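You operate a simulated robot arm through the tools that you are given. There is no shell and no other tool. Be economical: measure what you need, move in short steps, check, and stop when the job is done.

You run a simulated robot arm. Do the job below in one go: nothing can be reset, and whatever is moved stays where it is left.

TASK
Put things in order on the folding table top. At the end: the bulb box (marked "LED Bulb") from the folding table top is on the green dish; the cedar block from the folding table top is on the brown coaster; the black three-pin plug head (marked "TYPE 3") stands where the orange battery pack stood; the clear scent refill from the folding table top stands where the bulb box stood; the orange battery pack stands where the clear scent refill stood; whatever was shut is shut again. Leave all else as you found it, and nothing knocked over.

It is judged by the outcome, as a careful person would: the job done as asked, and still so three seconds after it is handed in. It fails if anything else is knocked over, pushed out of place, dropped, spilled or broken.

THE ROBOT
A 7-joint arm with a two-finger parallel gripper, fixed in place. Base frame: the origin is at the foot of the arm, x ahead of it, y to its left, z up; the work surface is at about z = 0.8. Lengths are in m, angles in degrees, forces in N, time in s.
With the tool pointing down near the work surface it reaches from about 0.3 to 0.7 m from the base axis. Its first joint turns from -66.0 to 66.0 degrees. Payload 1.57 kg.
Tool frame: the origin (TCP) lies between the finger pads and is the grasp point; the fingertips stand 0.03 m ahead of it; z points along the fingers, y is the line along which they close. Largest opening 0.11 m; finger width 0.024, thickness 0.012; the body of the gripper, 0.048 by 0.112 m, starts 0.078 m behind the TCP.
Orientation is that of the tool frame in the base frame, as a unit quaternion [x, y, z, w]. With the fingers straight down and closing along the base's y, the tool's x points along the base's -x, its y along +y and its z along -z.

THE INTERFACE
- The arm moves only by the tool send_rows. Its argument "steps" is a list of rows, each an object (a shift or turn left out is 0, a gripper value left out holds the last) with "dp": the shift along the tool's x, y, z in m, a list of three; "rot": the turn, a rotation vector about the tool's x, y, z in degrees, a list of three; "fingers": the finger opening in m, from 0 to 0.11. In form: [{"dp": [tx, ty, tz], "rot": [wx, wy, wz], "fingers": fingers}, ...]. A call has 1 to 12 rows; each row shifts and turns the commanded pose from where the row before left it, along the tool's axes as they then stand. Rows are played at 5 a second. More than 0.05 m and 8.6 degrees between two rows, or a gripper value outside its range, and nothing of the call is played. Where a pose cannot be reached the arm comes as near as it can. A force on the tool above 40 N (or 10 N above the force at the start of the call, whichever is more), or a blocked arm, ends the call early, and 0.2 s more pass. The fingers move at their own pace (about 0.108 m/s each) and stop on an object; they squeeze with about 34 N. The grip force told is the motor's: it shows also when the fingers shut on nothing. Time passes only in rows, and 0.2 s behind the last, so rows that do not move let the fingers close. The reply holds the time, the measured pose of the TCP, the force on the tool along the base axes, the opening and the grip force, in the units named above and with some noise, and new pictures: "show" is both (left out), scene, wrist or none.
- Cameras (640 x 400 px; columns grow to the right, rows downward): "scene" is fixed at [0.1475, -0.3783, 1.4043]; the picture's right is [0.92, -0.40, 0.00], its down [-0.23, -0.52, -0.83] and it looks along [0.33, 0.76, -0.56] (base axes); focal length 339 px, centre (320, 200). "wrist" rides on the gripper at [0.07, 0.016, -0.141] in the tool frame; the picture's right is [-0.23, 0.97, 0.00], its down [-0.86, -0.20, -0.48] and it looks along [-0.47, -0.11, 0.88] (tool axes); focal length 222 px, centre (320, 200). There is no depth. A picture from a camera that has moved, and an enlarged one, comes with that camera's place and axes in the base frame and with its lens.
- inspect(camera, box): a new picture of the part [left, top, right, bottom] of that camera's present view, enlarged. The clock stands still meanwhile.
- close_job(): hands the job in; it is judged then, once.

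Go step by step. Nothing tells you positions but the pictures and the camera data: compare them with the known pose of the tool, close in by small moves and look again before you grip or let go. The budget is 120 turns and 170 pictures, counting those below and the enlarged ones. Unless the task says otherwise, let go and move clear before handing in, and close with one line.

The tools are called as name(argument=value, ...) on one line, values as JSON. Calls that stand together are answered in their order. send_rows: Moves the arm, as the interface text tells. Its arguments: {"type":"object","properties":{"steps":{"type":"array"},"show":{"type":"string","enum":["both","scene","wrist","none"]}},"required":["steps"]} The other tools are called the same way: inspect (camera, box) takes an enlarged picture of a part of a camera's view; close_job () hands the job in.

At the start:

```text
clock: 0.0
ee_pos: [0.4233, 0.0171, 1.1708]
tcp_rot: [0.0, 1.0, 0.0, 0.0]
ft_force: [-0.8, -0.8, 0.6]
width: 0.1101
grasp_force: 0.1
```

scene: 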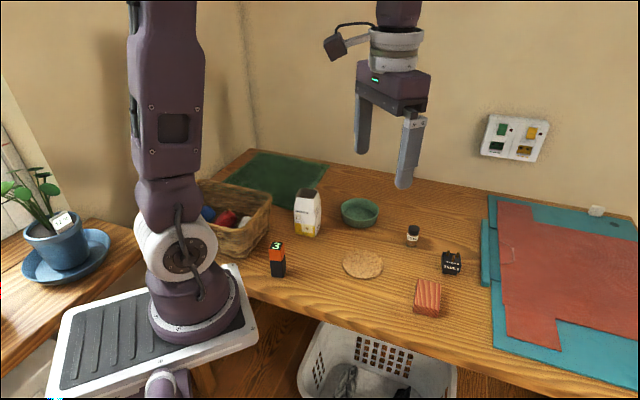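
wrist: 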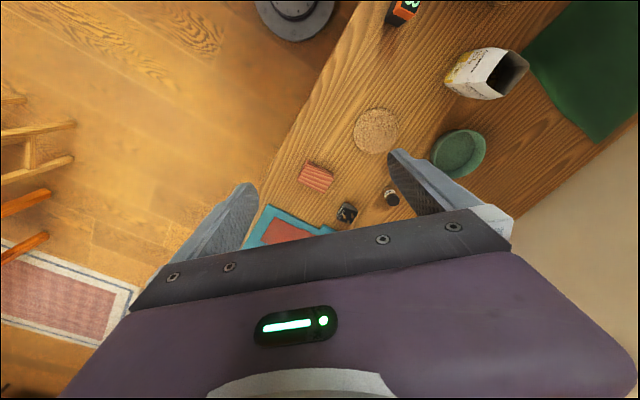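

I see a cluttered table with the bulb box, green dish, coaster, cedar block, plug head, scent refill and battery pack. I'll look at enlarged views first.

inspect(camera="scene", box=[230, 170, 390, 290])

inspect(camera="scene", box=[340, 200, 500, 320])

inspect(camera="wrist", box=[280, 0, 540, 230])

```text
3.33 times, centred on (310, 230) of scene
camera zoom: at [0.1475, -0.3783, 1.4043], right [0.92, -0.4, 0.0], down [-0.23, -0.52, -0.83], along [0.33, 0.76, -0.56], focal length 1130 px, centre (353, 100)
```

zoom: 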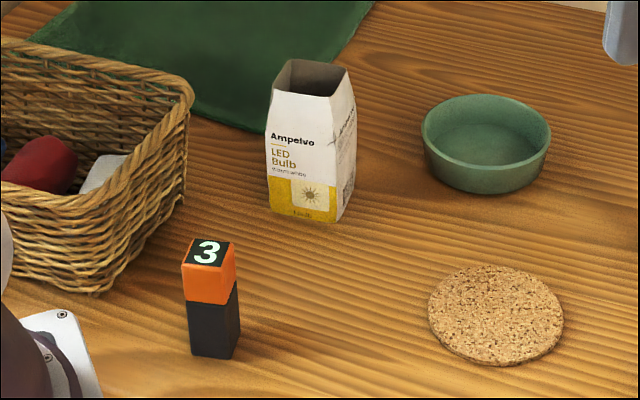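

```text
3.33 times, centred on (420, 260) of scene
camera zoom: at [0.1475, -0.3783, 1.4043], right [0.92, -0.4, 0.0], down [-0.23, -0.52, -0.83], along [0.33, 0.76, -0.56], focal length 1130 px, centre (-13, 0)
```

zoom: 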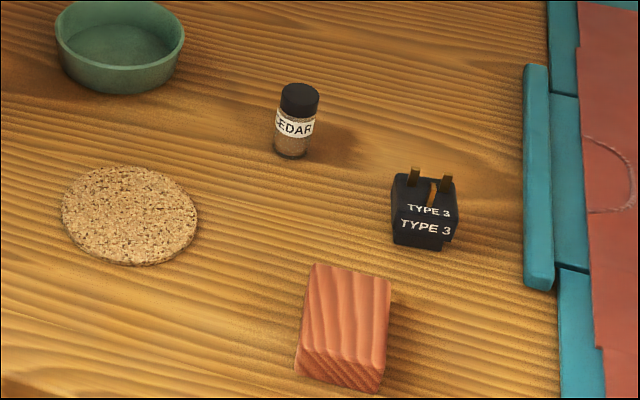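

```text
1.74 times, centred on (410, 115) of wrist
camera zoom: at [0.3554, 0.0325, 1.3133], right [0.23, 0.97, 0.0], down [0.86, -0.2, 0.48], along [0.47, -0.11, -0.88], focal length 386 px, centre (164, 348)
```

zoom: 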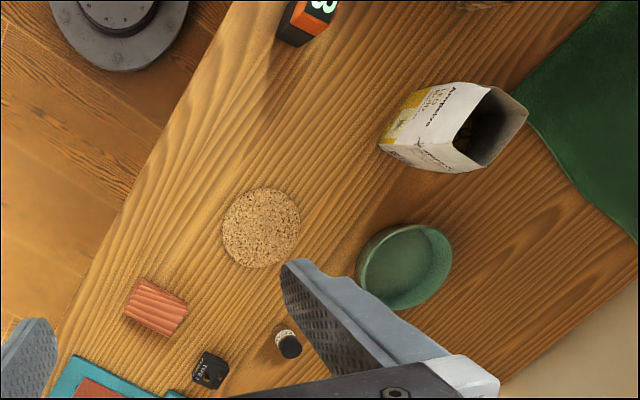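

The objects are roughly at: bulb box (0.413, 0.321), dish (0.571, 0.301), coaster (0.486, 0.135), refill (0.641, 0.148), plug (0.679, 0.037), block (0.563, -0.019) and battery (0.287, 0.195). First I'll move above the bulb box, turned to match its sides.

send_rows(steps=[{"dp": [0, 0.0434, 0.012]}, {"dp": [0, 0.0434, 0.012]}, {"dp": [0.002, 0.0434, 0.012]}, {"dp": [0.002, 0.0434, 0.012]}, {"dp": [0.002, 0.0434, 0.012]}, {"dp": [0.002, 0.0434, 0.012]}, {"dp": [0.002, 0.0434, 0.012]}, {"rot": [0, 0, -8.5]}, {"rot": [0, 0, -8.5]}, {"rot": [0, 0, -8.5]}, {"rot": [0, 0, -8.5]}, {"rot": [0, 0, -8.5]}])

```text
clock: 2.6
ee_pos: [0.4148, 0.3214, 1.0869]
tcp_rot: [-0.364, 0.931, 0.0, 0.0]
ft_force: [0.9, -0.3, 0.0]
width: 0.1099
grasp_force: 0.0
camera wrist: at [0.3528, 0.2849, 1.2292], right [-0.49, 0.87, 0.0], down [0.76, 0.43, 0.48], along [0.42, 0.24, -0.88], focal length 222 px, centre (320, 200)
```

scene: 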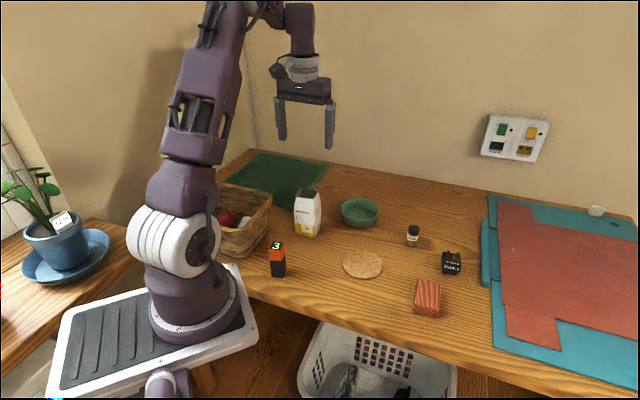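
wrist: 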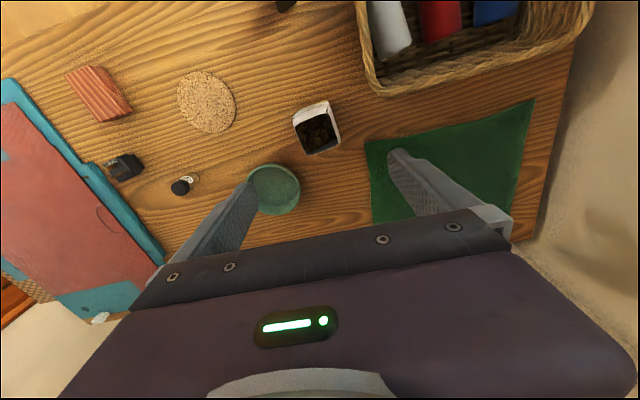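

The bulb box is below the gripper. I'll zoom in to align with it.

inspect(camera="wrist", box=[220, 70, 400, 220])

```text
2.67 times, centred on (310, 145) of wrist
camera zoom: at [0.3528, 0.2849, 1.2292], right [-0.49, 0.87, 0.0], down [0.76, 0.43, 0.48], along [0.42, 0.24, -0.88], focal length 592 px, centre (347, 347)
```

zoom: 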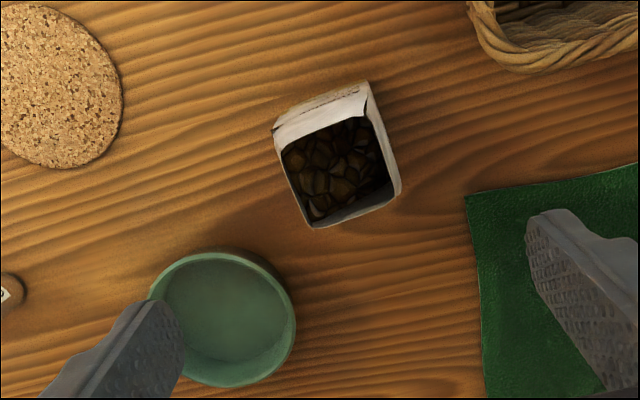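

The box holds loose contents, so I'll keep it upright. I'm fine-aligning and then descending around it.

send_rows(steps=[{"rot": [0, 0, -8.5]}, {"dp": [0.0038, -0.0007, 0.04]}, {"dp": [0, 0, 0.04]}, {"dp": [0, 0, 0.03]}, {"dp": [0, 0, 0.0]}])

inspect(camera="scene", box=[230, 110, 390, 250])

```text
clock: 3.8
ee_pos: [0.4145, 0.3169, 0.9799]
tcp_rot: [-0.431, 0.902, 0.0, 0.0]
ft_force: [0.0, -0.4, -0.8]
width: 0.1099
grasp_force: 0.1
camera wrist: at [0.3586, 0.2723, 1.1202], right [-0.61, 0.79, 0.0], down [0.69, 0.54, 0.48], along [0.38, 0.29, -0.88], focal length 222 px, centre (320, 200)
```

scene: 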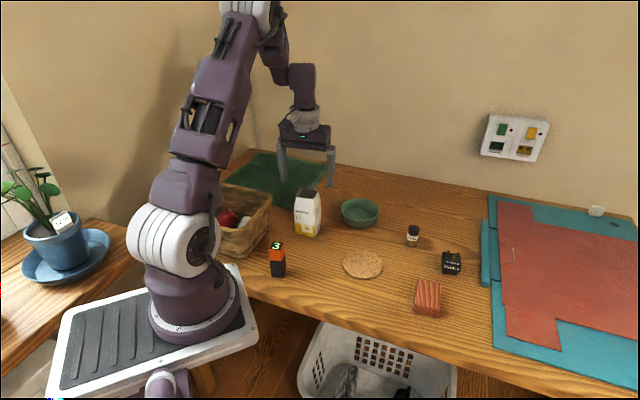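
wrist: 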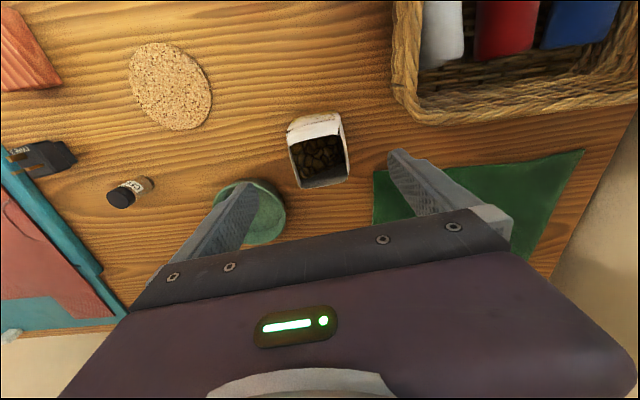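

```text
2.86 times, centred on (310, 180) of scene
camera zoom: at [0.1475, -0.3783, 1.4043], right [0.92, -0.4, 0.0], down [-0.23, -0.52, -0.83], along [0.33, 0.76, -0.56], focal length 969 px, centre (349, 257)
```

zoom: 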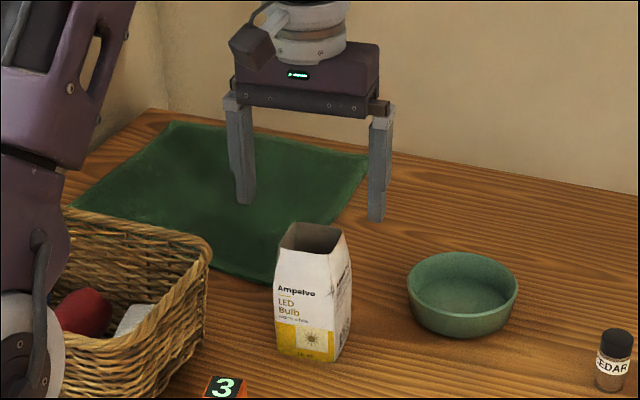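

The box lies between the fingers and square to them. I'm lowering and closing.

send_rows(steps=[{"dp": [0.0, 0, 0.04]}, {"dp": [0, 0, 0.04]}, {"dp": [0, 0, 0.03]}, {"fingers": 0.04}, {"fingers": 0.04}, {"fingers": 0.04}])

inspect(camera="scene", box=[230, 110, 390, 250])

```text
clock: 5.2
ee_pos: [0.4119, 0.3167, 0.8689]
tcp_rot: [-0.431, 0.902, 0.0, 0.0]
ft_force: [-0.5, 0.1, 0.2]
width: 0.0612
grasp_force: 34.0
camera wrist: at [0.3569, 0.2721, 1.0103], right [-0.61, 0.79, 0.0], down [0.69, 0.54, 0.48], along [0.38, 0.29, -0.88], focal length 222 px, centre (320, 200)
```

scene: 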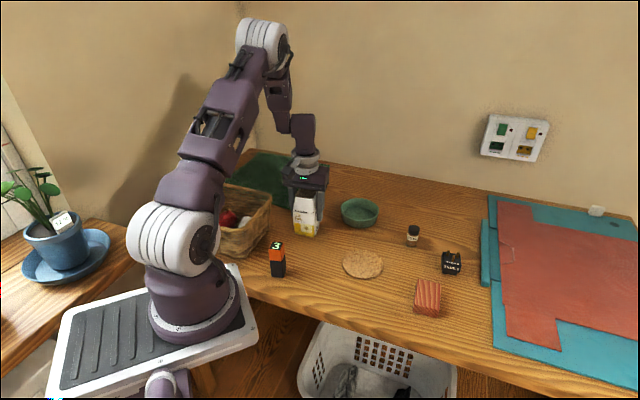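
wrist: 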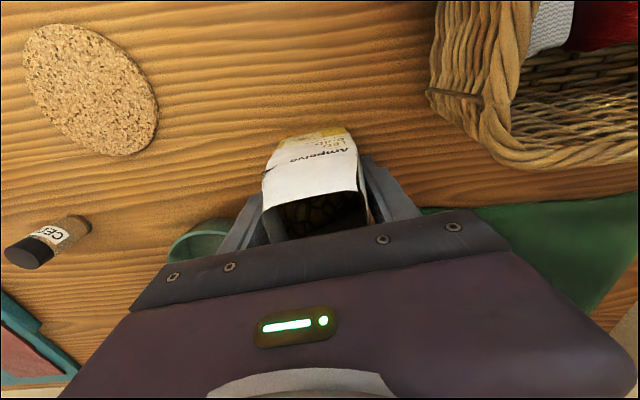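

```text
2.86 times, centred on (310, 180) of scene
camera zoom: at [0.1475, -0.3783, 1.4043], right [0.92, -0.4, 0.0], down [-0.23, -0.52, -0.83], along [0.33, 0.76, -0.56], focal length 969 px, centre (349, 257)
```

zoom: 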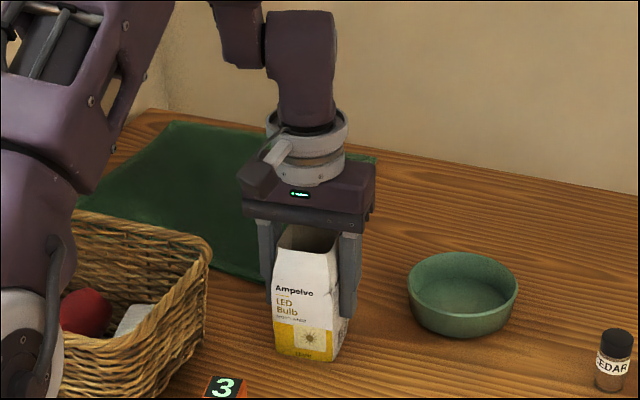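

I have the box with a firm grip. I'm lifting and carrying it over the dish.

send_rows(steps=[{"dp": [0, 0, -0.03]}, {"dp": [0, 0, -0.04]}, {"dp": [0, 0, -0.03]}, {"dp": [-0.0165, -0.0258, 0]}, {"dp": [-0.0165, -0.0258, 0]}, {"dp": [-0.0165, -0.0258, 0]}, {"dp": [-0.0165, -0.0257, 0]}, {"dp": [-0.0164, -0.0257, 0]}, {"dp": [0, 0, 0]}])

inspect(camera="scene", box=[280, 110, 440, 250])

inspect(camera="wrist", box=[200, 70, 440, 270])

```text
clock: 7.2
ee_pos: [0.5674, 0.2999, 0.9689]
tcp_rot: [-0.431, 0.902, 0.0, 0.001]
ft_force: [-0.2, -0.2, -0.1]
width: 0.0615
grasp_force: 34.3
camera wrist: at [0.5113, 0.2559, 1.1113], right [-0.61, 0.79, 0.0], down [0.69, 0.54, 0.48], along [0.38, 0.29, -0.88], focal length 222 px, centre (320, 200)
```

scene: 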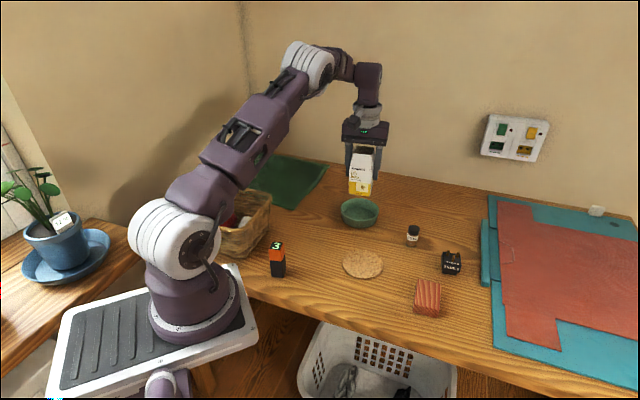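
wrist: 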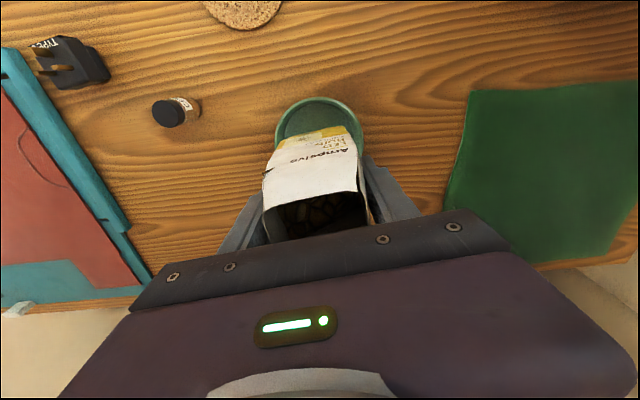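

```text
2.86 times, centred on (360, 180) of scene
camera zoom: at [0.1475, -0.3784, 1.4043], right [0.92, -0.4, 0.0], down [-0.23, -0.52, -0.83], along [0.33, 0.76, -0.56], focal length 969 px, centre (206, 257)
```

zoom: 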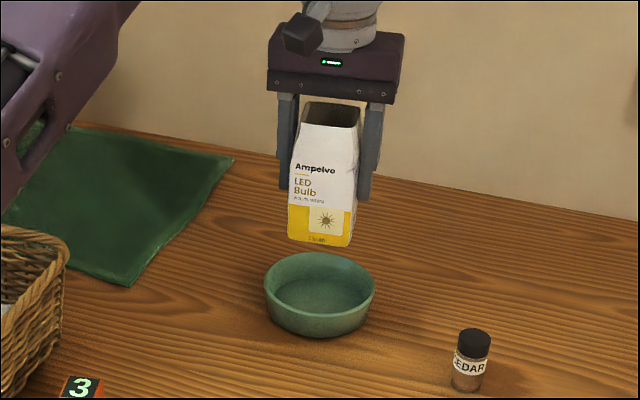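

```text
2.00 times, centred on (320, 170) of wrist
camera zoom: at [0.5113, 0.2559, 1.1113], right [-0.61, 0.79, 0.0], down [0.69, 0.54, 0.48], along [0.38, 0.29, -0.88], focal length 444 px, centre (320, 260)
```

zoom: 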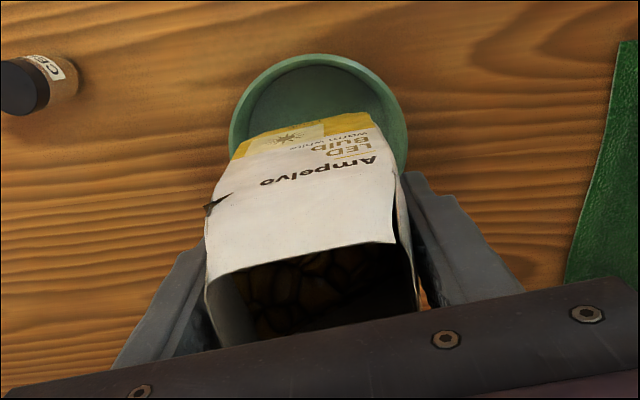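

The dish centre is about (0.565, 0.296). I'm correcting slightly and lowering.

send_rows(steps=[{"dp": [0.0044, -0.001, 0.03]}, {"dp": [0, 0, 0.03]}, {"dp": [0, 0, 0.02]}, {"dp": [0, 0, 0]}])

inspect(camera="scene", box=[300, 130, 420, 240])

inspect(camera="wrist", box=[220, 40, 420, 220])

```text
clock: 8.2
ee_pos: [0.5631, 0.2959, 0.8866]
tcp_rot: [-0.432, 0.902, 0.0, 0.001]
ft_force: [-2.7, 3.6, 22.5]
width: 0.0612
grasp_force: 34.2
camera wrist: at [0.5072, 0.2512, 1.0294], right [-0.61, 0.79, 0.0], down [0.69, 0.54, 0.48], along [0.38, 0.3, -0.88], focal length 222 px, centre (320, 200)
```

scene: 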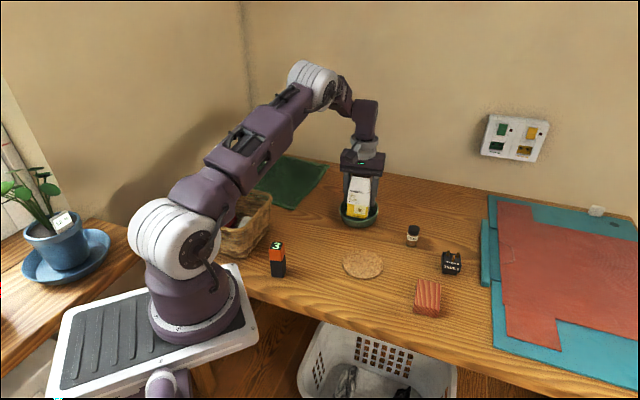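
wrist: 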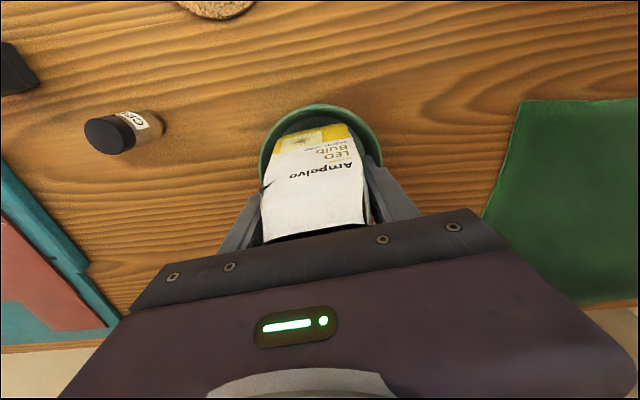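

```text
3.64 times, centred on (360, 185) of scene
camera zoom: at [0.1471, -0.3785, 1.4043], right [0.92, -0.4, 0.0], down [-0.23, -0.52, -0.83], along [0.33, 0.76, -0.56], focal length 1233 px, centre (174, 254)
```

zoom: 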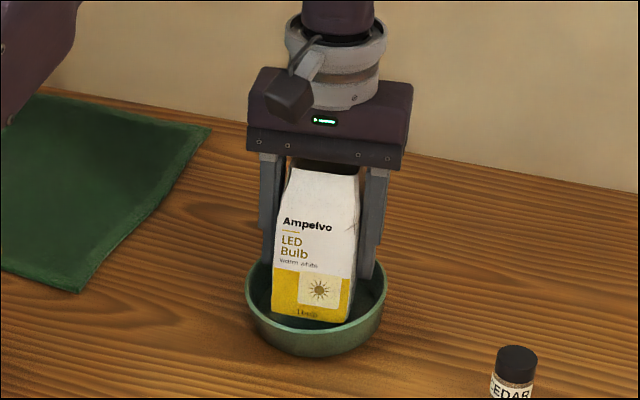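

```text
2.22 times, centred on (320, 130) of wrist
camera zoom: at [0.5072, 0.2512, 1.0294], right [-0.61, 0.79, 0.0], down [0.69, 0.54, 0.48], along [0.38, 0.3, -0.88], focal length 494 px, centre (320, 356)
```

zoom: 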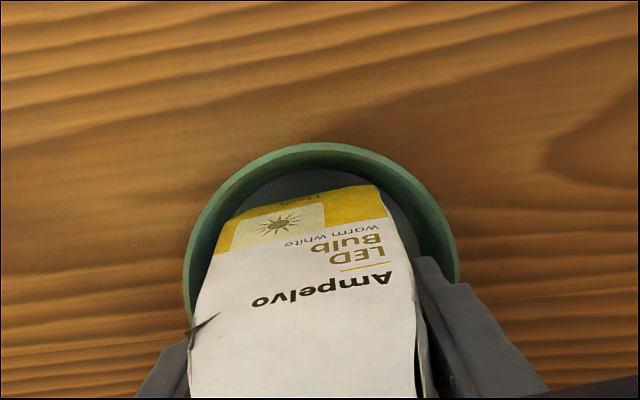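

There's contact earlier than expected and the box has tilted a little in the grip, with its front bottom edge probably catching the dish wall. I'll lift slightly and look.

send_rows(steps=[{"dp": [0, 0, -0.015]}, {"dp": [0, 0, -0.01]}, {"dp": [0, 0, 0]}], show="none")

inspect(camera="scene", box=[320, 140, 400, 240])

inspect(camera="wrist", box=[220, 80, 420, 260])

```text
clock: 9.0
ee_pos: [0.5633, 0.296, 0.9113]
tcp_rot: [-0.432, 0.902, -0.001, -0.001]
ft_force: [-0.3, 0.1, -1.7]
width: 0.0613
grasp_force: 34.5
```

```text
4.00 times, centred on (360, 190) of scene
camera zoom: at [0.1475, -0.3783, 1.4043], right [0.92, -0.4, 0.0], down [-0.23, -0.52, -0.83], along [0.33, 0.76, -0.56], focal length 1356 px, centre (160, 240)
```

zoom: 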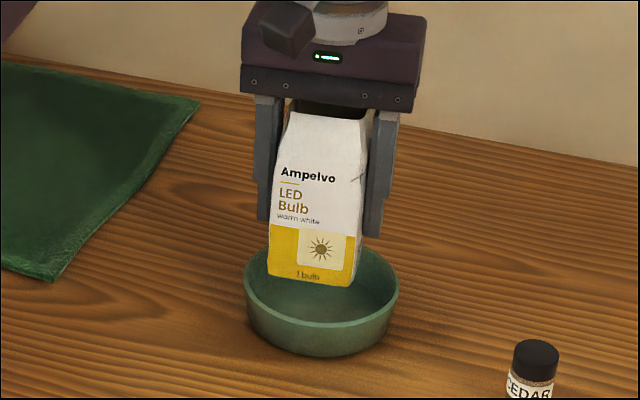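

```text
2.22 times, centred on (320, 170) of wrist
camera zoom: at [0.5077, 0.252, 1.0539], right [-0.61, 0.79, 0.0], down [0.69, 0.54, 0.48], along [0.38, 0.29, -0.88], focal length 494 px, centre (320, 267)
```

zoom: 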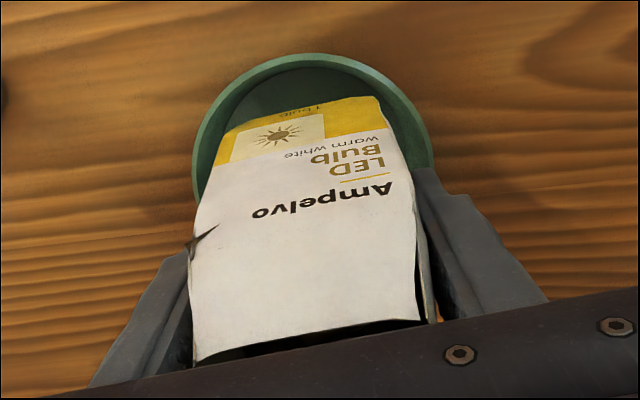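

The box leans about 8° in the grip. I'll turn the tool to bring the box upright again.

send_rows(steps=[{"rot": [0, -4, 0]}, {"rot": [0, -4, 0]}, {"dp": [0, 0, 0]}], show="none")

inspect(camera="scene", box=[320, 140, 400, 240])

inspect(camera="wrist", box=[220, 80, 420, 260])

```text
clock: 9.8
ee_pos: [0.5624, 0.2967, 0.9119]
tcp_rot: [-0.43, 0.9, 0.03, 0.063]
ft_force: [0.4, 0.9, 0.3]
width: 0.0611
grasp_force: 34.4
```

```text
4.00 times, centred on (360, 190) of scene
camera zoom: at [0.1475, -0.3783, 1.4043], right [0.92, -0.4, 0.0], down [-0.23, -0.52, -0.83], along [0.33, 0.76, -0.56], focal length 1356 px, centre (160, 240)
```

zoom: 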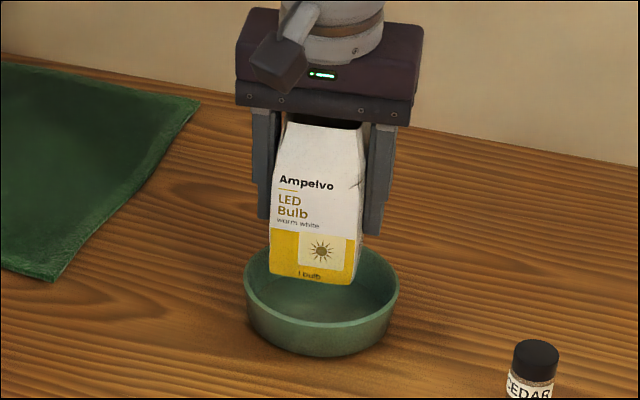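

```text
2.22 times, centred on (320, 170) of wrist
camera zoom: at [0.4951, 0.2368, 1.0429], right [-0.62, 0.79, 0.03], down [0.65, 0.48, 0.59], along [0.45, 0.39, -0.8], focal length 494 px, centre (320, 267)
```

zoom: 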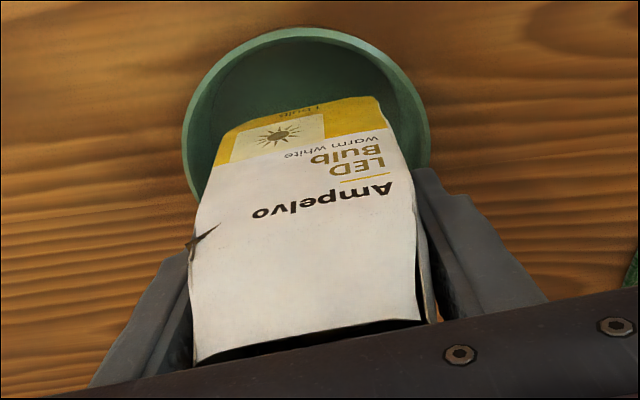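

The box looks upright again and is centred over the dish. The tool is tilted 8°, so I'm lowering along the base vertical in small steps.

send_rows(steps=[{"dp": [-0.0028, 0, 0.0198]}, {"dp": [-0.0007, 0, 0.005]}, {"dp": [0, 0, 0]}], show="none")

```text
clock: 10.6
ee_pos: [0.5678, 0.3032, 0.8905]
tcp_rot: [-0.43, 0.9, 0.031, 0.065]
ft_force: [-5.1, 1.1, 26.6]
width: 0.0611
grasp_force: 33.3
```

I had the lateral sign wrong, so the box drifted about 8 mm. I'm raising and correcting that.

send_rows(steps=[{"dp": [-0.0035, 0, -0.0248]}, {"dp": [0.0084, 0, -0.0012]}, {"dp": [0, 0, 0]}], show="none")

inspect(camera="scene", box=[320, 140, 400, 240])

inspect(camera="wrist", box=[220, 80, 420, 260])

```text
clock: 11.4
ee_pos: [0.5609, 0.2946, 0.9137]
tcp_rot: [-0.43, 0.9, 0.031, 0.063]
ft_force: [0.1, 0.1, -0.5]
width: 0.0613
grasp_force: 34.0
```

```text
4.00 times, centred on (360, 190) of scene
camera zoom: at [0.1475, -0.3783, 1.4043], right [0.92, -0.4, 0.0], down [-0.23, -0.52, -0.83], along [0.33, 0.76, -0.56], focal length 1356 px, centre (160, 240)
```

zoom: 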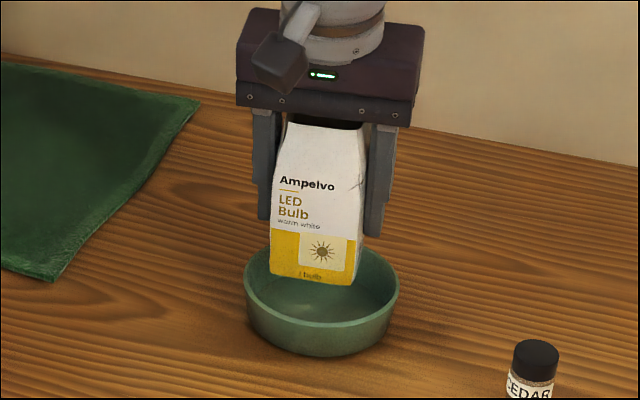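

```text
2.22 times, centred on (320, 170) of wrist
camera zoom: at [0.4943, 0.2347, 1.0438], right [-0.62, 0.79, 0.03], down [0.65, 0.48, 0.59], along [0.45, 0.39, -0.8], focal length 494 px, centre (320, 267)
```

zoom: 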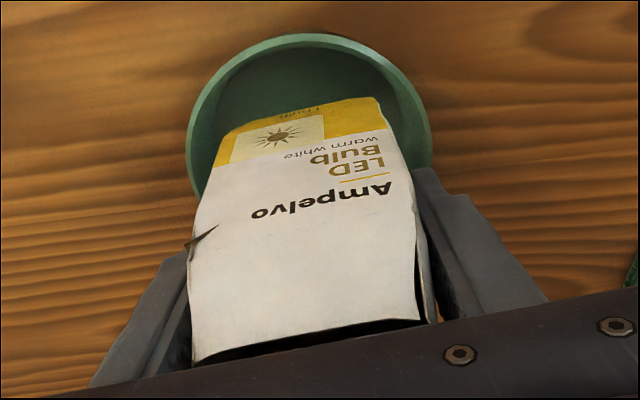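

I see the box base is about 4 mm too far along +y of the tool relative to the dish. I'll correct that and descend gently.

send_rows(steps=[{"dp": [0, -0.0045, 0]}, {"dp": [0.0028, 0, 0.0198]}, {"dp": [0.0004, 0, 0.003]}, {"dp": [0, 0, 0]}], show="none")

inspect(camera="scene", box=[320, 140, 400, 240])

```text
clock: 12.4
ee_pos: [0.5634, 0.2909, 0.8913]
tcp_rot: [-0.43, 0.9, 0.029, 0.063]
ft_force: [0.4, 0.9, 0.1]
width: 0.0611
grasp_force: 34.1
```

```text
4.00 times, centred on (360, 190) of scene
camera zoom: at [0.1475, -0.3783, 1.4043], right [0.92, -0.4, 0.0], down [-0.23, -0.52, -0.83], along [0.33, 0.76, -0.56], focal length 1356 px, centre (160, 240)
```

zoom: 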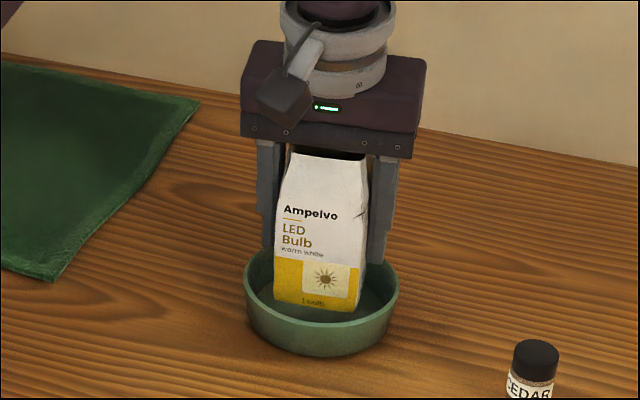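

No contact yet, so I'll continue down in small steps.

send_rows(steps=[{"dp": [0.0006, 0, 0.004]}, {"dp": [0.0004, 0, 0.003]}, {"dp": [0, 0, 0]}], show="none")

```text
clock: 13.2
ee_pos: [0.5641, 0.2912, 0.8834]
tcp_rot: [-0.431, 0.9, 0.03, 0.063]
ft_force: [0.2, 0.4, -0.6]
width: 0.0614
grasp_force: 34.1
```

send_rows(steps=[{"dp": [0.0004, 0, 0.003]}, {"dp": [0.0004, 0, 0.003]}, {"dp": [0, 0, 0]}], show="none")

inspect(camera="scene", box=[320, 140, 400, 240])

inspect(camera="wrist", box=[220, 60, 420, 240])

```text
clock: 14.0
ee_pos: [0.5648, 0.2936, 0.8769]
tcp_rot: [-0.43, 0.9, 0.03, 0.062]
ft_force: [1.2, -0.3, -0.6]
width: 0.0613
grasp_force: 33.6
```

```text
4.00 times, centred on (360, 190) of scene
camera zoom: at [0.1476, -0.3783, 1.4043], right [0.92, -0.4, 0.0], down [-0.23, -0.52, -0.83], along [0.33, 0.76, -0.56], focal length 1356 px, centre (160, 240)
```

zoom: 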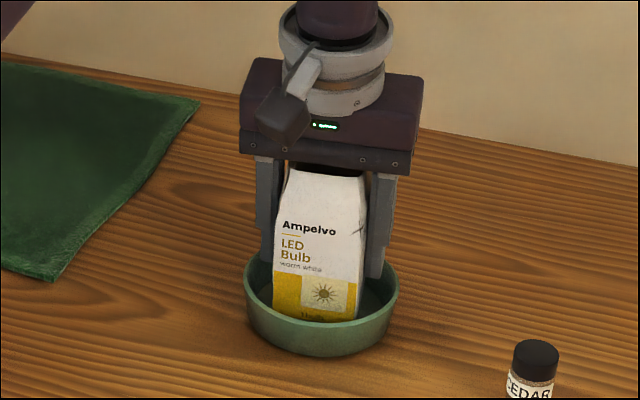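

```text
2.22 times, centred on (320, 150) of wrist
camera zoom: at [0.4975, 0.2333, 1.0084], right [-0.62, 0.79, 0.03], down [0.65, 0.48, 0.59], along [0.45, 0.39, -0.8], focal length 494 px, centre (320, 311)
```

zoom: 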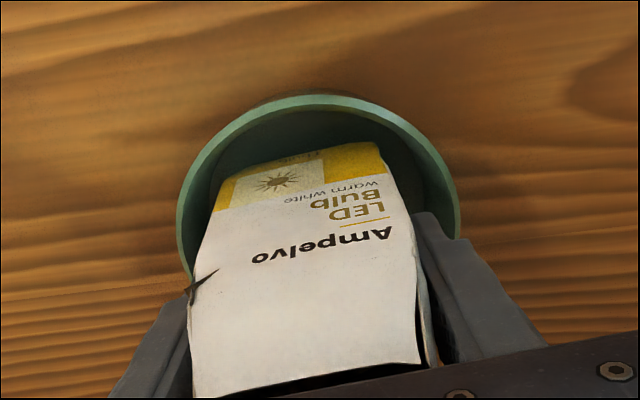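

send_rows(steps=[{"dp": [0.0004, 0, 0.003]}, {"dp": [0.0004, 0, 0.003]}, {"dp": [0, 0, 0]}], show="none")

```text
clock: 14.8
ee_pos: [0.5647, 0.2924, 0.8726]
tcp_rot: [-0.43, 0.9, 0.031, 0.063]
ft_force: [0.0, 1.2, 0.3]
width: 0.0612
grasp_force: 34.1
```

send_rows(steps=[{"dp": [0.0004, 0, 0.003]}, {"dp": [0, 0, 0]}], show="none")

inspect(camera="scene", box=[330, 150, 390, 230])

```text
clock: 15.4
ee_pos: [0.5652, 0.2919, 0.8687]
tcp_rot: [-0.43, 0.9, 0.031, 0.063]
ft_force: [-0.2, 1.6, -0.6]
width: 0.0614
grasp_force: 33.9
```

```text
5.00 times, centred on (360, 190) of scene
camera zoom: at [0.1475, -0.3783, 1.4043], right [0.92, -0.4, 0.0], down [-0.23, -0.52, -0.83], along [0.33, 0.76, -0.56], focal length 1695 px, centre (120, 250)
```

zoom: 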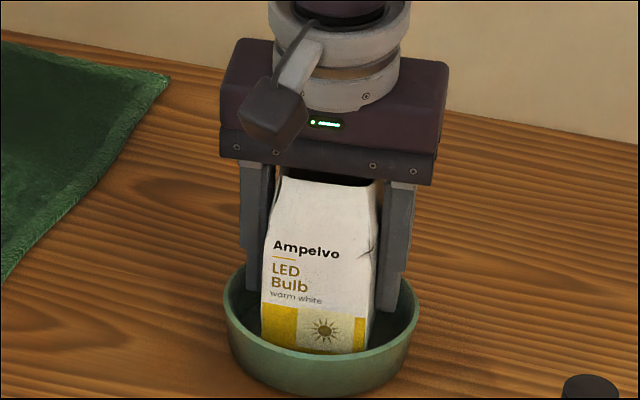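

send_rows(steps=[{"dp": [0.0003, 0, 0.002]}, {"dp": [0, 0, 0]}], show="none")

```text
clock: 16.0
ee_pos: [0.5649, 0.2924, 0.8659]
tcp_rot: [-0.431, 0.9, 0.03, 0.063]
ft_force: [0.0, -0.4, -0.1]
width: 0.061
grasp_force: 34.0
```

send_rows(steps=[{"dp": [0.0003, 0, 0.002]}, {"dp": [0, 0, 0]}], show="none")

```text
clock: 16.6
ee_pos: [0.5642, 0.2919, 0.8647]
tcp_rot: [-0.43, 0.9, 0.029, 0.064]
ft_force: [-2.2, -4.0, 16.8]
width: 0.0612
grasp_force: 33.8
```

The box has touched the floor of the dish (16.8 N). I'm releasing slightly and looking.

send_rows(steps=[{"fingers": 0.066}, {"fingers": 0.07}, {"fingers": 0.07}], show="wrist")

inspect(camera="scene", box=[330, 150, 390, 230])

```text
clock: 17.4
ee_pos: [0.5651, 0.2924, 0.8631]
tcp_rot: [-0.431, 0.9, 0.03, 0.062]
ft_force: [-0.1, 0.0, -0.1]
width: 0.0694
grasp_force: 0.1
camera wrist: at [0.4975, 0.2332, 0.9949], right [-0.62, 0.79, 0.03], down [0.65, 0.48, 0.59], along [0.45, 0.39, -0.8], focal length 222 px, centre (320, 200)
```

wrist: 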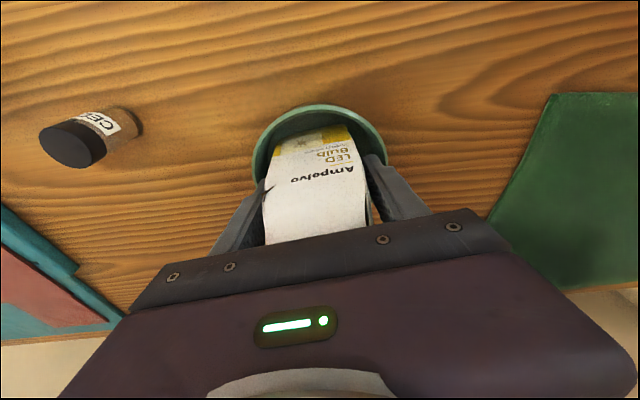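

```text
5.00 times, centred on (360, 190) of scene
camera zoom: at [0.1475, -0.3784, 1.4043], right [0.92, -0.4, 0.0], down [-0.23, -0.52, -0.83], along [0.33, 0.76, -0.56], focal length 1695 px, centre (120, 250)
```

zoom: 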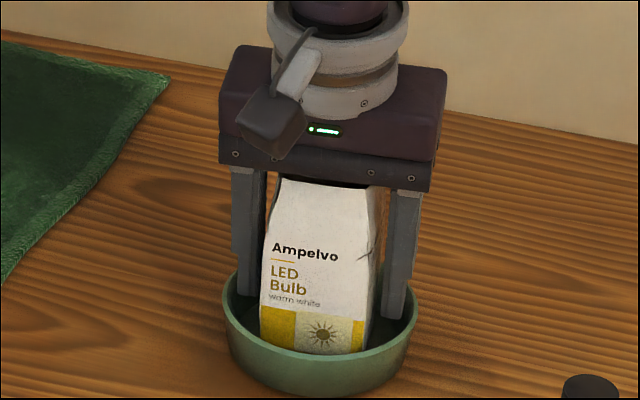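

It's released and the box stands in the dish. I'm retreating straight up.

send_rows(steps=[{"dp": [-0.0021, 0, -0.015]}, {"dp": [-0.0042, 0, -0.03]}, {"dp": [-0.0063, 0, -0.045]}, {"dp": [-0.0063, 0, -0.045], "fingers": 0.11}, {"dp": [0, 0, 0], "rot": [0, 8, 0]}, {"dp": [0, 0, 0]}])

inspect(camera="scene", box=[300, 150, 480, 300])

```text
clock: 18.8
ee_pos: [0.5646, 0.2919, 1.0013]
tcp_rot: [-0.432, 0.902, 0.0, 0.0]
ft_force: [0.5, 0.1, -0.1]
width: 0.1101
grasp_force: 0.1
camera wrist: at [0.5093, 0.2478, 1.1431], right [-0.61, 0.79, 0.0], down [0.69, 0.54, 0.48], along [0.38, 0.29, -0.88], focal length 222 px, centre (320, 200)
```

scene: 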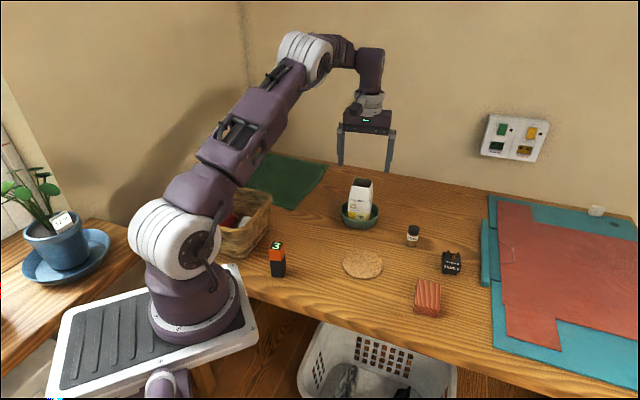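
wrist: 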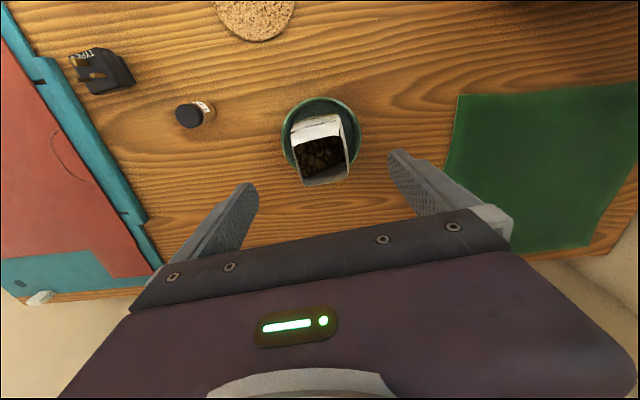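

```text
2.67 times, centred on (390, 225) of scene
camera zoom: at [0.1475, -0.3783, 1.4043], right [0.92, -0.4, 0.0], down [-0.23, -0.52, -0.83], along [0.33, 0.76, -0.56], focal length 904 px, centre (133, 133)
```

zoom: 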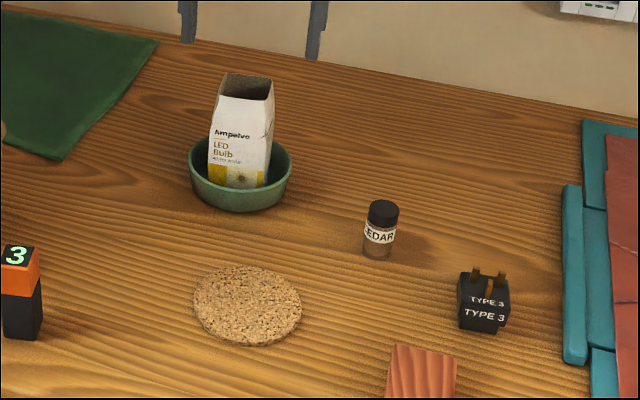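

The bulb box is done. Next is the refill bottle at about (0.640, 0.147). I'm turning and moving above it.

send_rows(steps=[{"rot": [0, 0, 8.5]}, {"rot": [0, 0, 8.5]}, {"rot": [0, 0, 8.5]}, {"rot": [0, 0, 8.5]}, {"dp": [-0.0075, -0.0402, 0]}, {"dp": [-0.0075, -0.0402, 0]}, {"dp": [-0.0075, -0.0402, 0.02]}, {"dp": [-0.0075, -0.0402, 0.02]}, {"dp": [0, 0, 0.0]}])

inspect(camera="wrist", box=[220, 70, 420, 230])

```text
clock: 20.8
ee_pos: [0.6413, 0.1459, 0.963]
tcp_rot: [-0.148, 0.989, 0.0, 0.0]
ft_force: [0.3, 0.3, 0.0]
width: 0.1101
grasp_force: 0.0
camera wrist: at [0.5716, 0.1415, 1.1045], right [-0.07, 1.0, 0.0], down [0.88, 0.06, 0.48], along [0.48, 0.03, -0.88], focal length 222 px, centre (320, 200)
```

scene: 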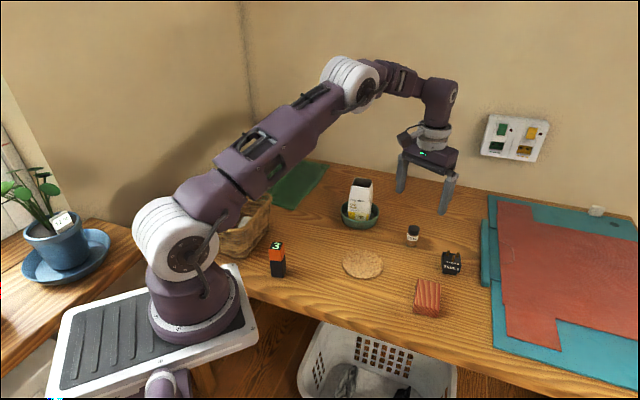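
wrist: 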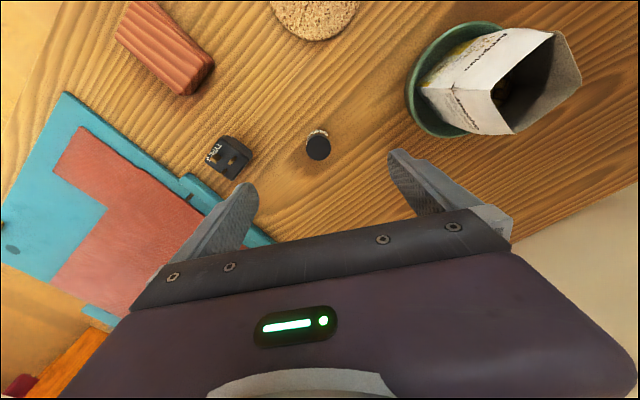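

```text
2.50 times, centred on (320, 150) of wrist
camera zoom: at [0.5716, 0.1415, 1.1045], right [-0.07, 1.0, 0.0], down [0.88, 0.06, 0.48], along [0.48, 0.03, -0.88], focal length 555 px, centre (320, 325)
```

zoom: 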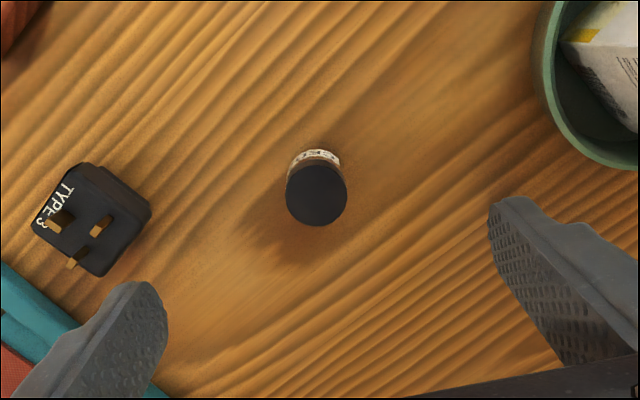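

The bottle is right below. I'm narrowing the fingers, lowering and gripping.

send_rows(steps=[{"dp": [0.0014, -0.0011, 0.03], "fingers": 0.07}, {"dp": [0, 0, 0.04]}, {"dp": [0, 0, 0.035]}, {"dp": [0, 0, 0.018]}, {"fingers": 0.02}, {"fingers": 0.015}, {"fingers": 0.015}])

```text
clock: 22.4
ee_pos: [0.6386, 0.1454, 0.838]
tcp_rot: [-0.147, 0.989, 0.0, 0.0]
ft_force: [-0.5, 0.2, -0.7]
width: 0.0274
grasp_force: 33.8
camera wrist: at [0.5679, 0.1402, 0.9793], right [-0.07, 1.0, 0.0], down [0.88, 0.06, 0.48], along [0.48, 0.03, -0.88], focal length 222 px, centre (320, 200)
```

scene: 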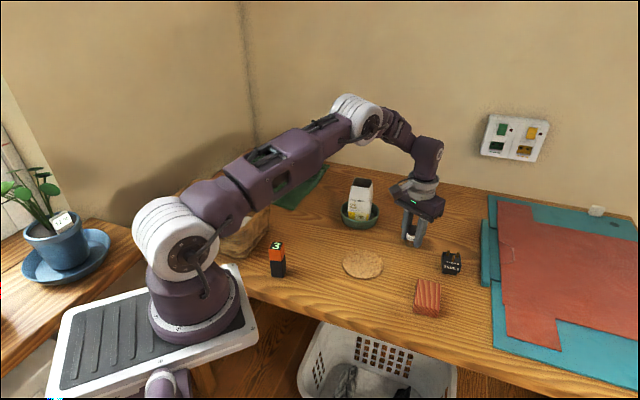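
wrist: 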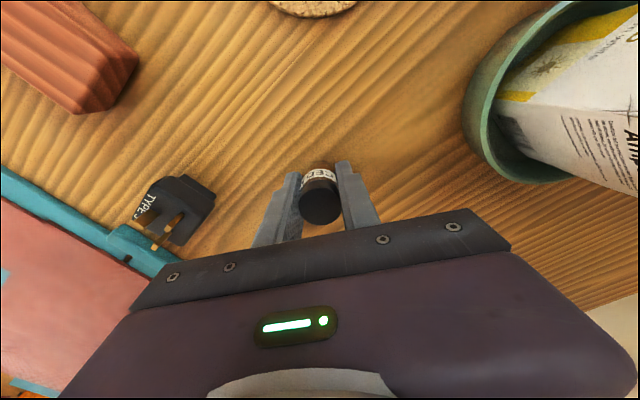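

I've gripped the bottle. I'm lifting it high above the box and carrying it to the old bulb box spot (0.412, 0.318).

send_rows(steps=[{"dp": [0, 0, -0.04]}, {"dp": [0, 0, -0.045]}, {"dp": [0, 0, -0.045]}, {"dp": [0, 0, -0.04]}, {"dp": [0.0239, 0.033, 0]}, {"dp": [0.0239, 0.033, 0]}, {"dp": [0.0239, 0.033, 0]}, {"dp": [0.0239, 0.033, 0]}, {"dp": [0.0239, 0.033, 0]}, {"dp": [0.024, 0.033, 0]}, {"dp": [0.024, 0.0333, 0]}, {"dp": [0, 0, 0.04]}])

```text
clock: 25.0
ee_pos: [0.4099, 0.3175, 0.9658]
tcp_rot: [-0.148, 0.989, 0.001, 0.0]
ft_force: [-0.6, 0.6, 0.4]
width: 0.0277
grasp_force: 33.8
camera wrist: at [0.3402, 0.3115, 1.1088], right [-0.07, 1.0, 0.0], down [0.88, 0.06, 0.48], along [0.48, 0.03, -0.88], focal length 222 px, centre (320, 200)
```

scene: 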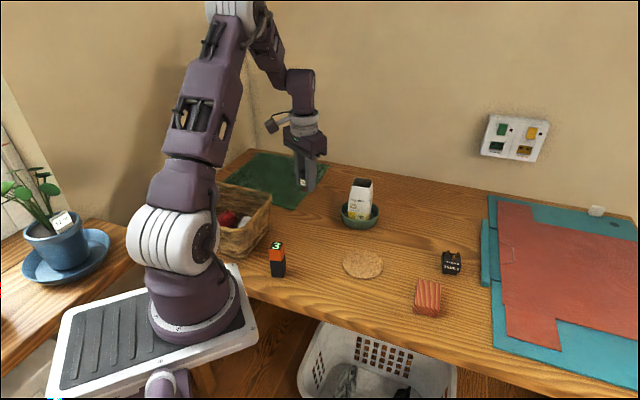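
wrist: 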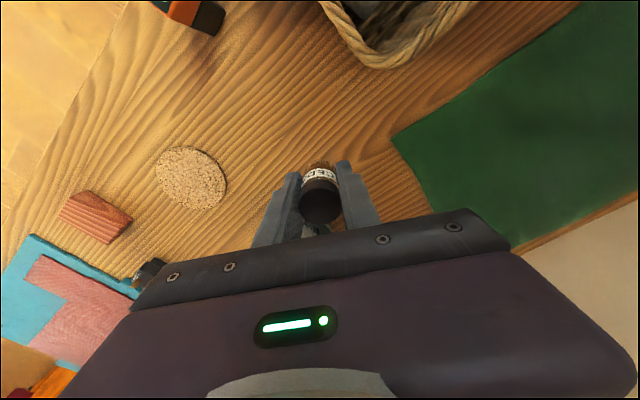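

I'm over the spot and clear of the basket, so I'm lowering.

send_rows(steps=[{"dp": [-0.001, 0, 0.04]}, {"dp": [0, 0, 0.04]}, {"dp": [0, 0, 0.035]}, {"dp": [0, 0, 0.009]}, {"dp": [0, 0, 0]}])

inspect(camera="scene", box=[260, 150, 360, 250])

```text
clock: 26.2
ee_pos: [0.4125, 0.3181, 0.8434]
tcp_rot: [-0.148, 0.989, 0.0, 0.0]
ft_force: [0.2, 0.1, -1.0]
width: 0.0276
grasp_force: 33.7
camera wrist: at [0.3427, 0.3122, 0.9854], right [-0.07, 1.0, 0.0], down [0.88, 0.06, 0.48], along [0.48, 0.03, -0.88], focal length 222 px, centre (320, 200)
```

scene: 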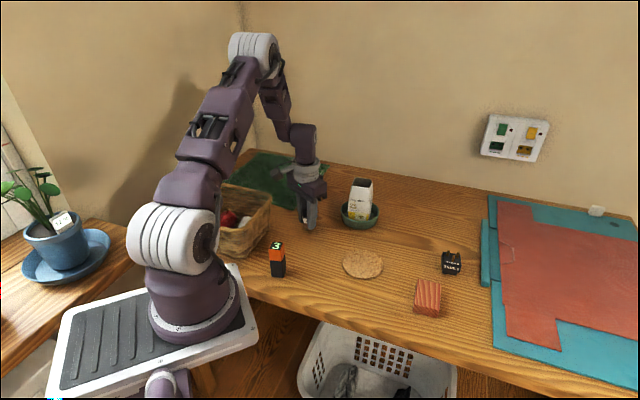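
wrist: 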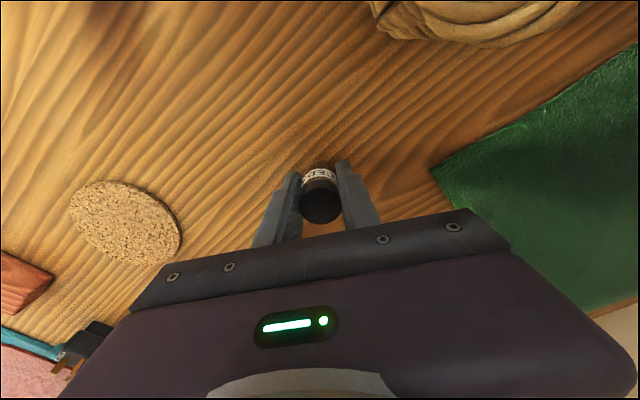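

```text
4.00 times, centred on (310, 200) of scene
camera zoom: at [0.1475, -0.3783, 1.4043], right [0.92, -0.4, 0.0], down [-0.23, -0.52, -0.83], along [0.33, 0.76, -0.56], focal length 1356 px, centre (360, 200)
```

zoom: 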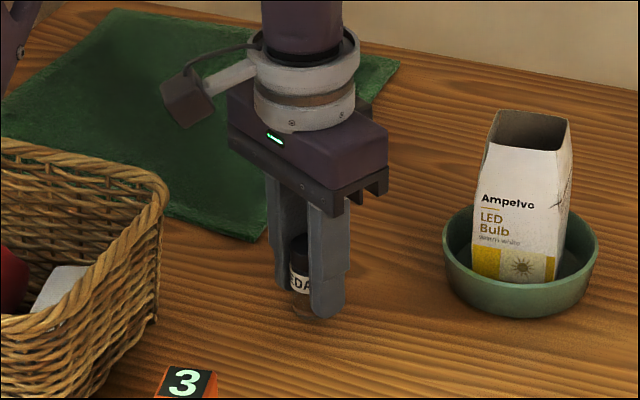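

Now the last few millimetres down.

send_rows(steps=[{"dp": [0, 0, 0.003]}, {"dp": [0, 0, 0.0015]}, {"dp": [0, 0, 0]}], show="none")

```text
clock: 27.0
ee_pos: [0.4112, 0.3166, 0.8391]
tcp_rot: [-0.147, 0.989, 0.0, 0.0]
ft_force: [-1.5, 0.0, -0.7]
width: 0.0274
grasp_force: 33.8
```

send_rows(steps=[{"dp": [0, 0, 0.001]}, {"fingers": 0.032}, {"fingers": 0.04}, {"fingers": 0.06}, {"dp": [0, 0, -0.02]}, {"dp": [0, 0, -0.04]}, {"dp": [0, 0, -0.04]}, {"dp": [0, 0, -0.04]}])

inspect(camera="scene", box=[230, 170, 390, 290])

```text
clock: 28.8
ee_pos: [0.4122, 0.3179, 0.9797]
tcp_rot: [-0.148, 0.989, 0.0, 0.0]
ft_force: [-0.6, 0.0, -0.1]
width: 0.0603
grasp_force: 0.1
camera wrist: at [0.3414, 0.3128, 1.1216], right [-0.07, 1.0, 0.0], down [0.88, 0.06, 0.48], along [0.48, 0.03, -0.88], focal length 222 px, centre (320, 200)
```

scene: 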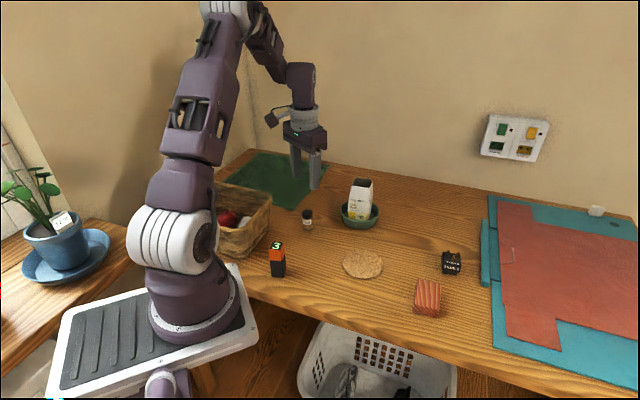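
wrist: 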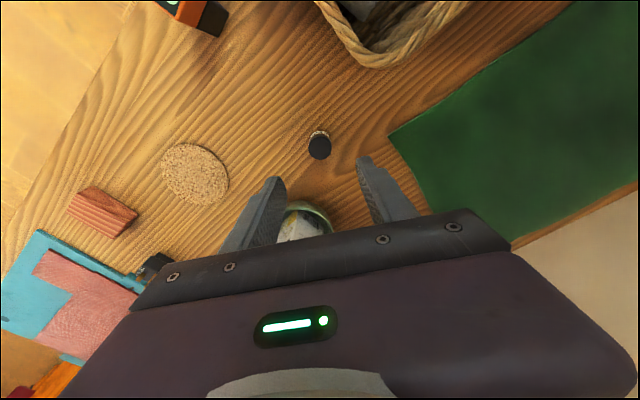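

```text
3.33 times, centred on (310, 230) of scene
camera zoom: at [0.1475, -0.3784, 1.4043], right [0.92, -0.4, 0.0], down [-0.23, -0.52, -0.83], along [0.33, 0.76, -0.56], focal length 1130 px, centre (353, 100)
```

zoom: 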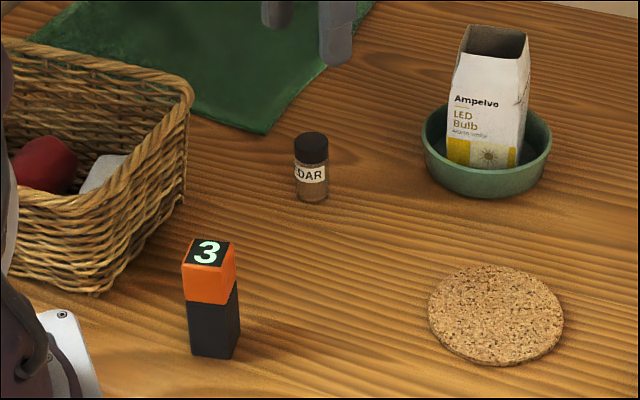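

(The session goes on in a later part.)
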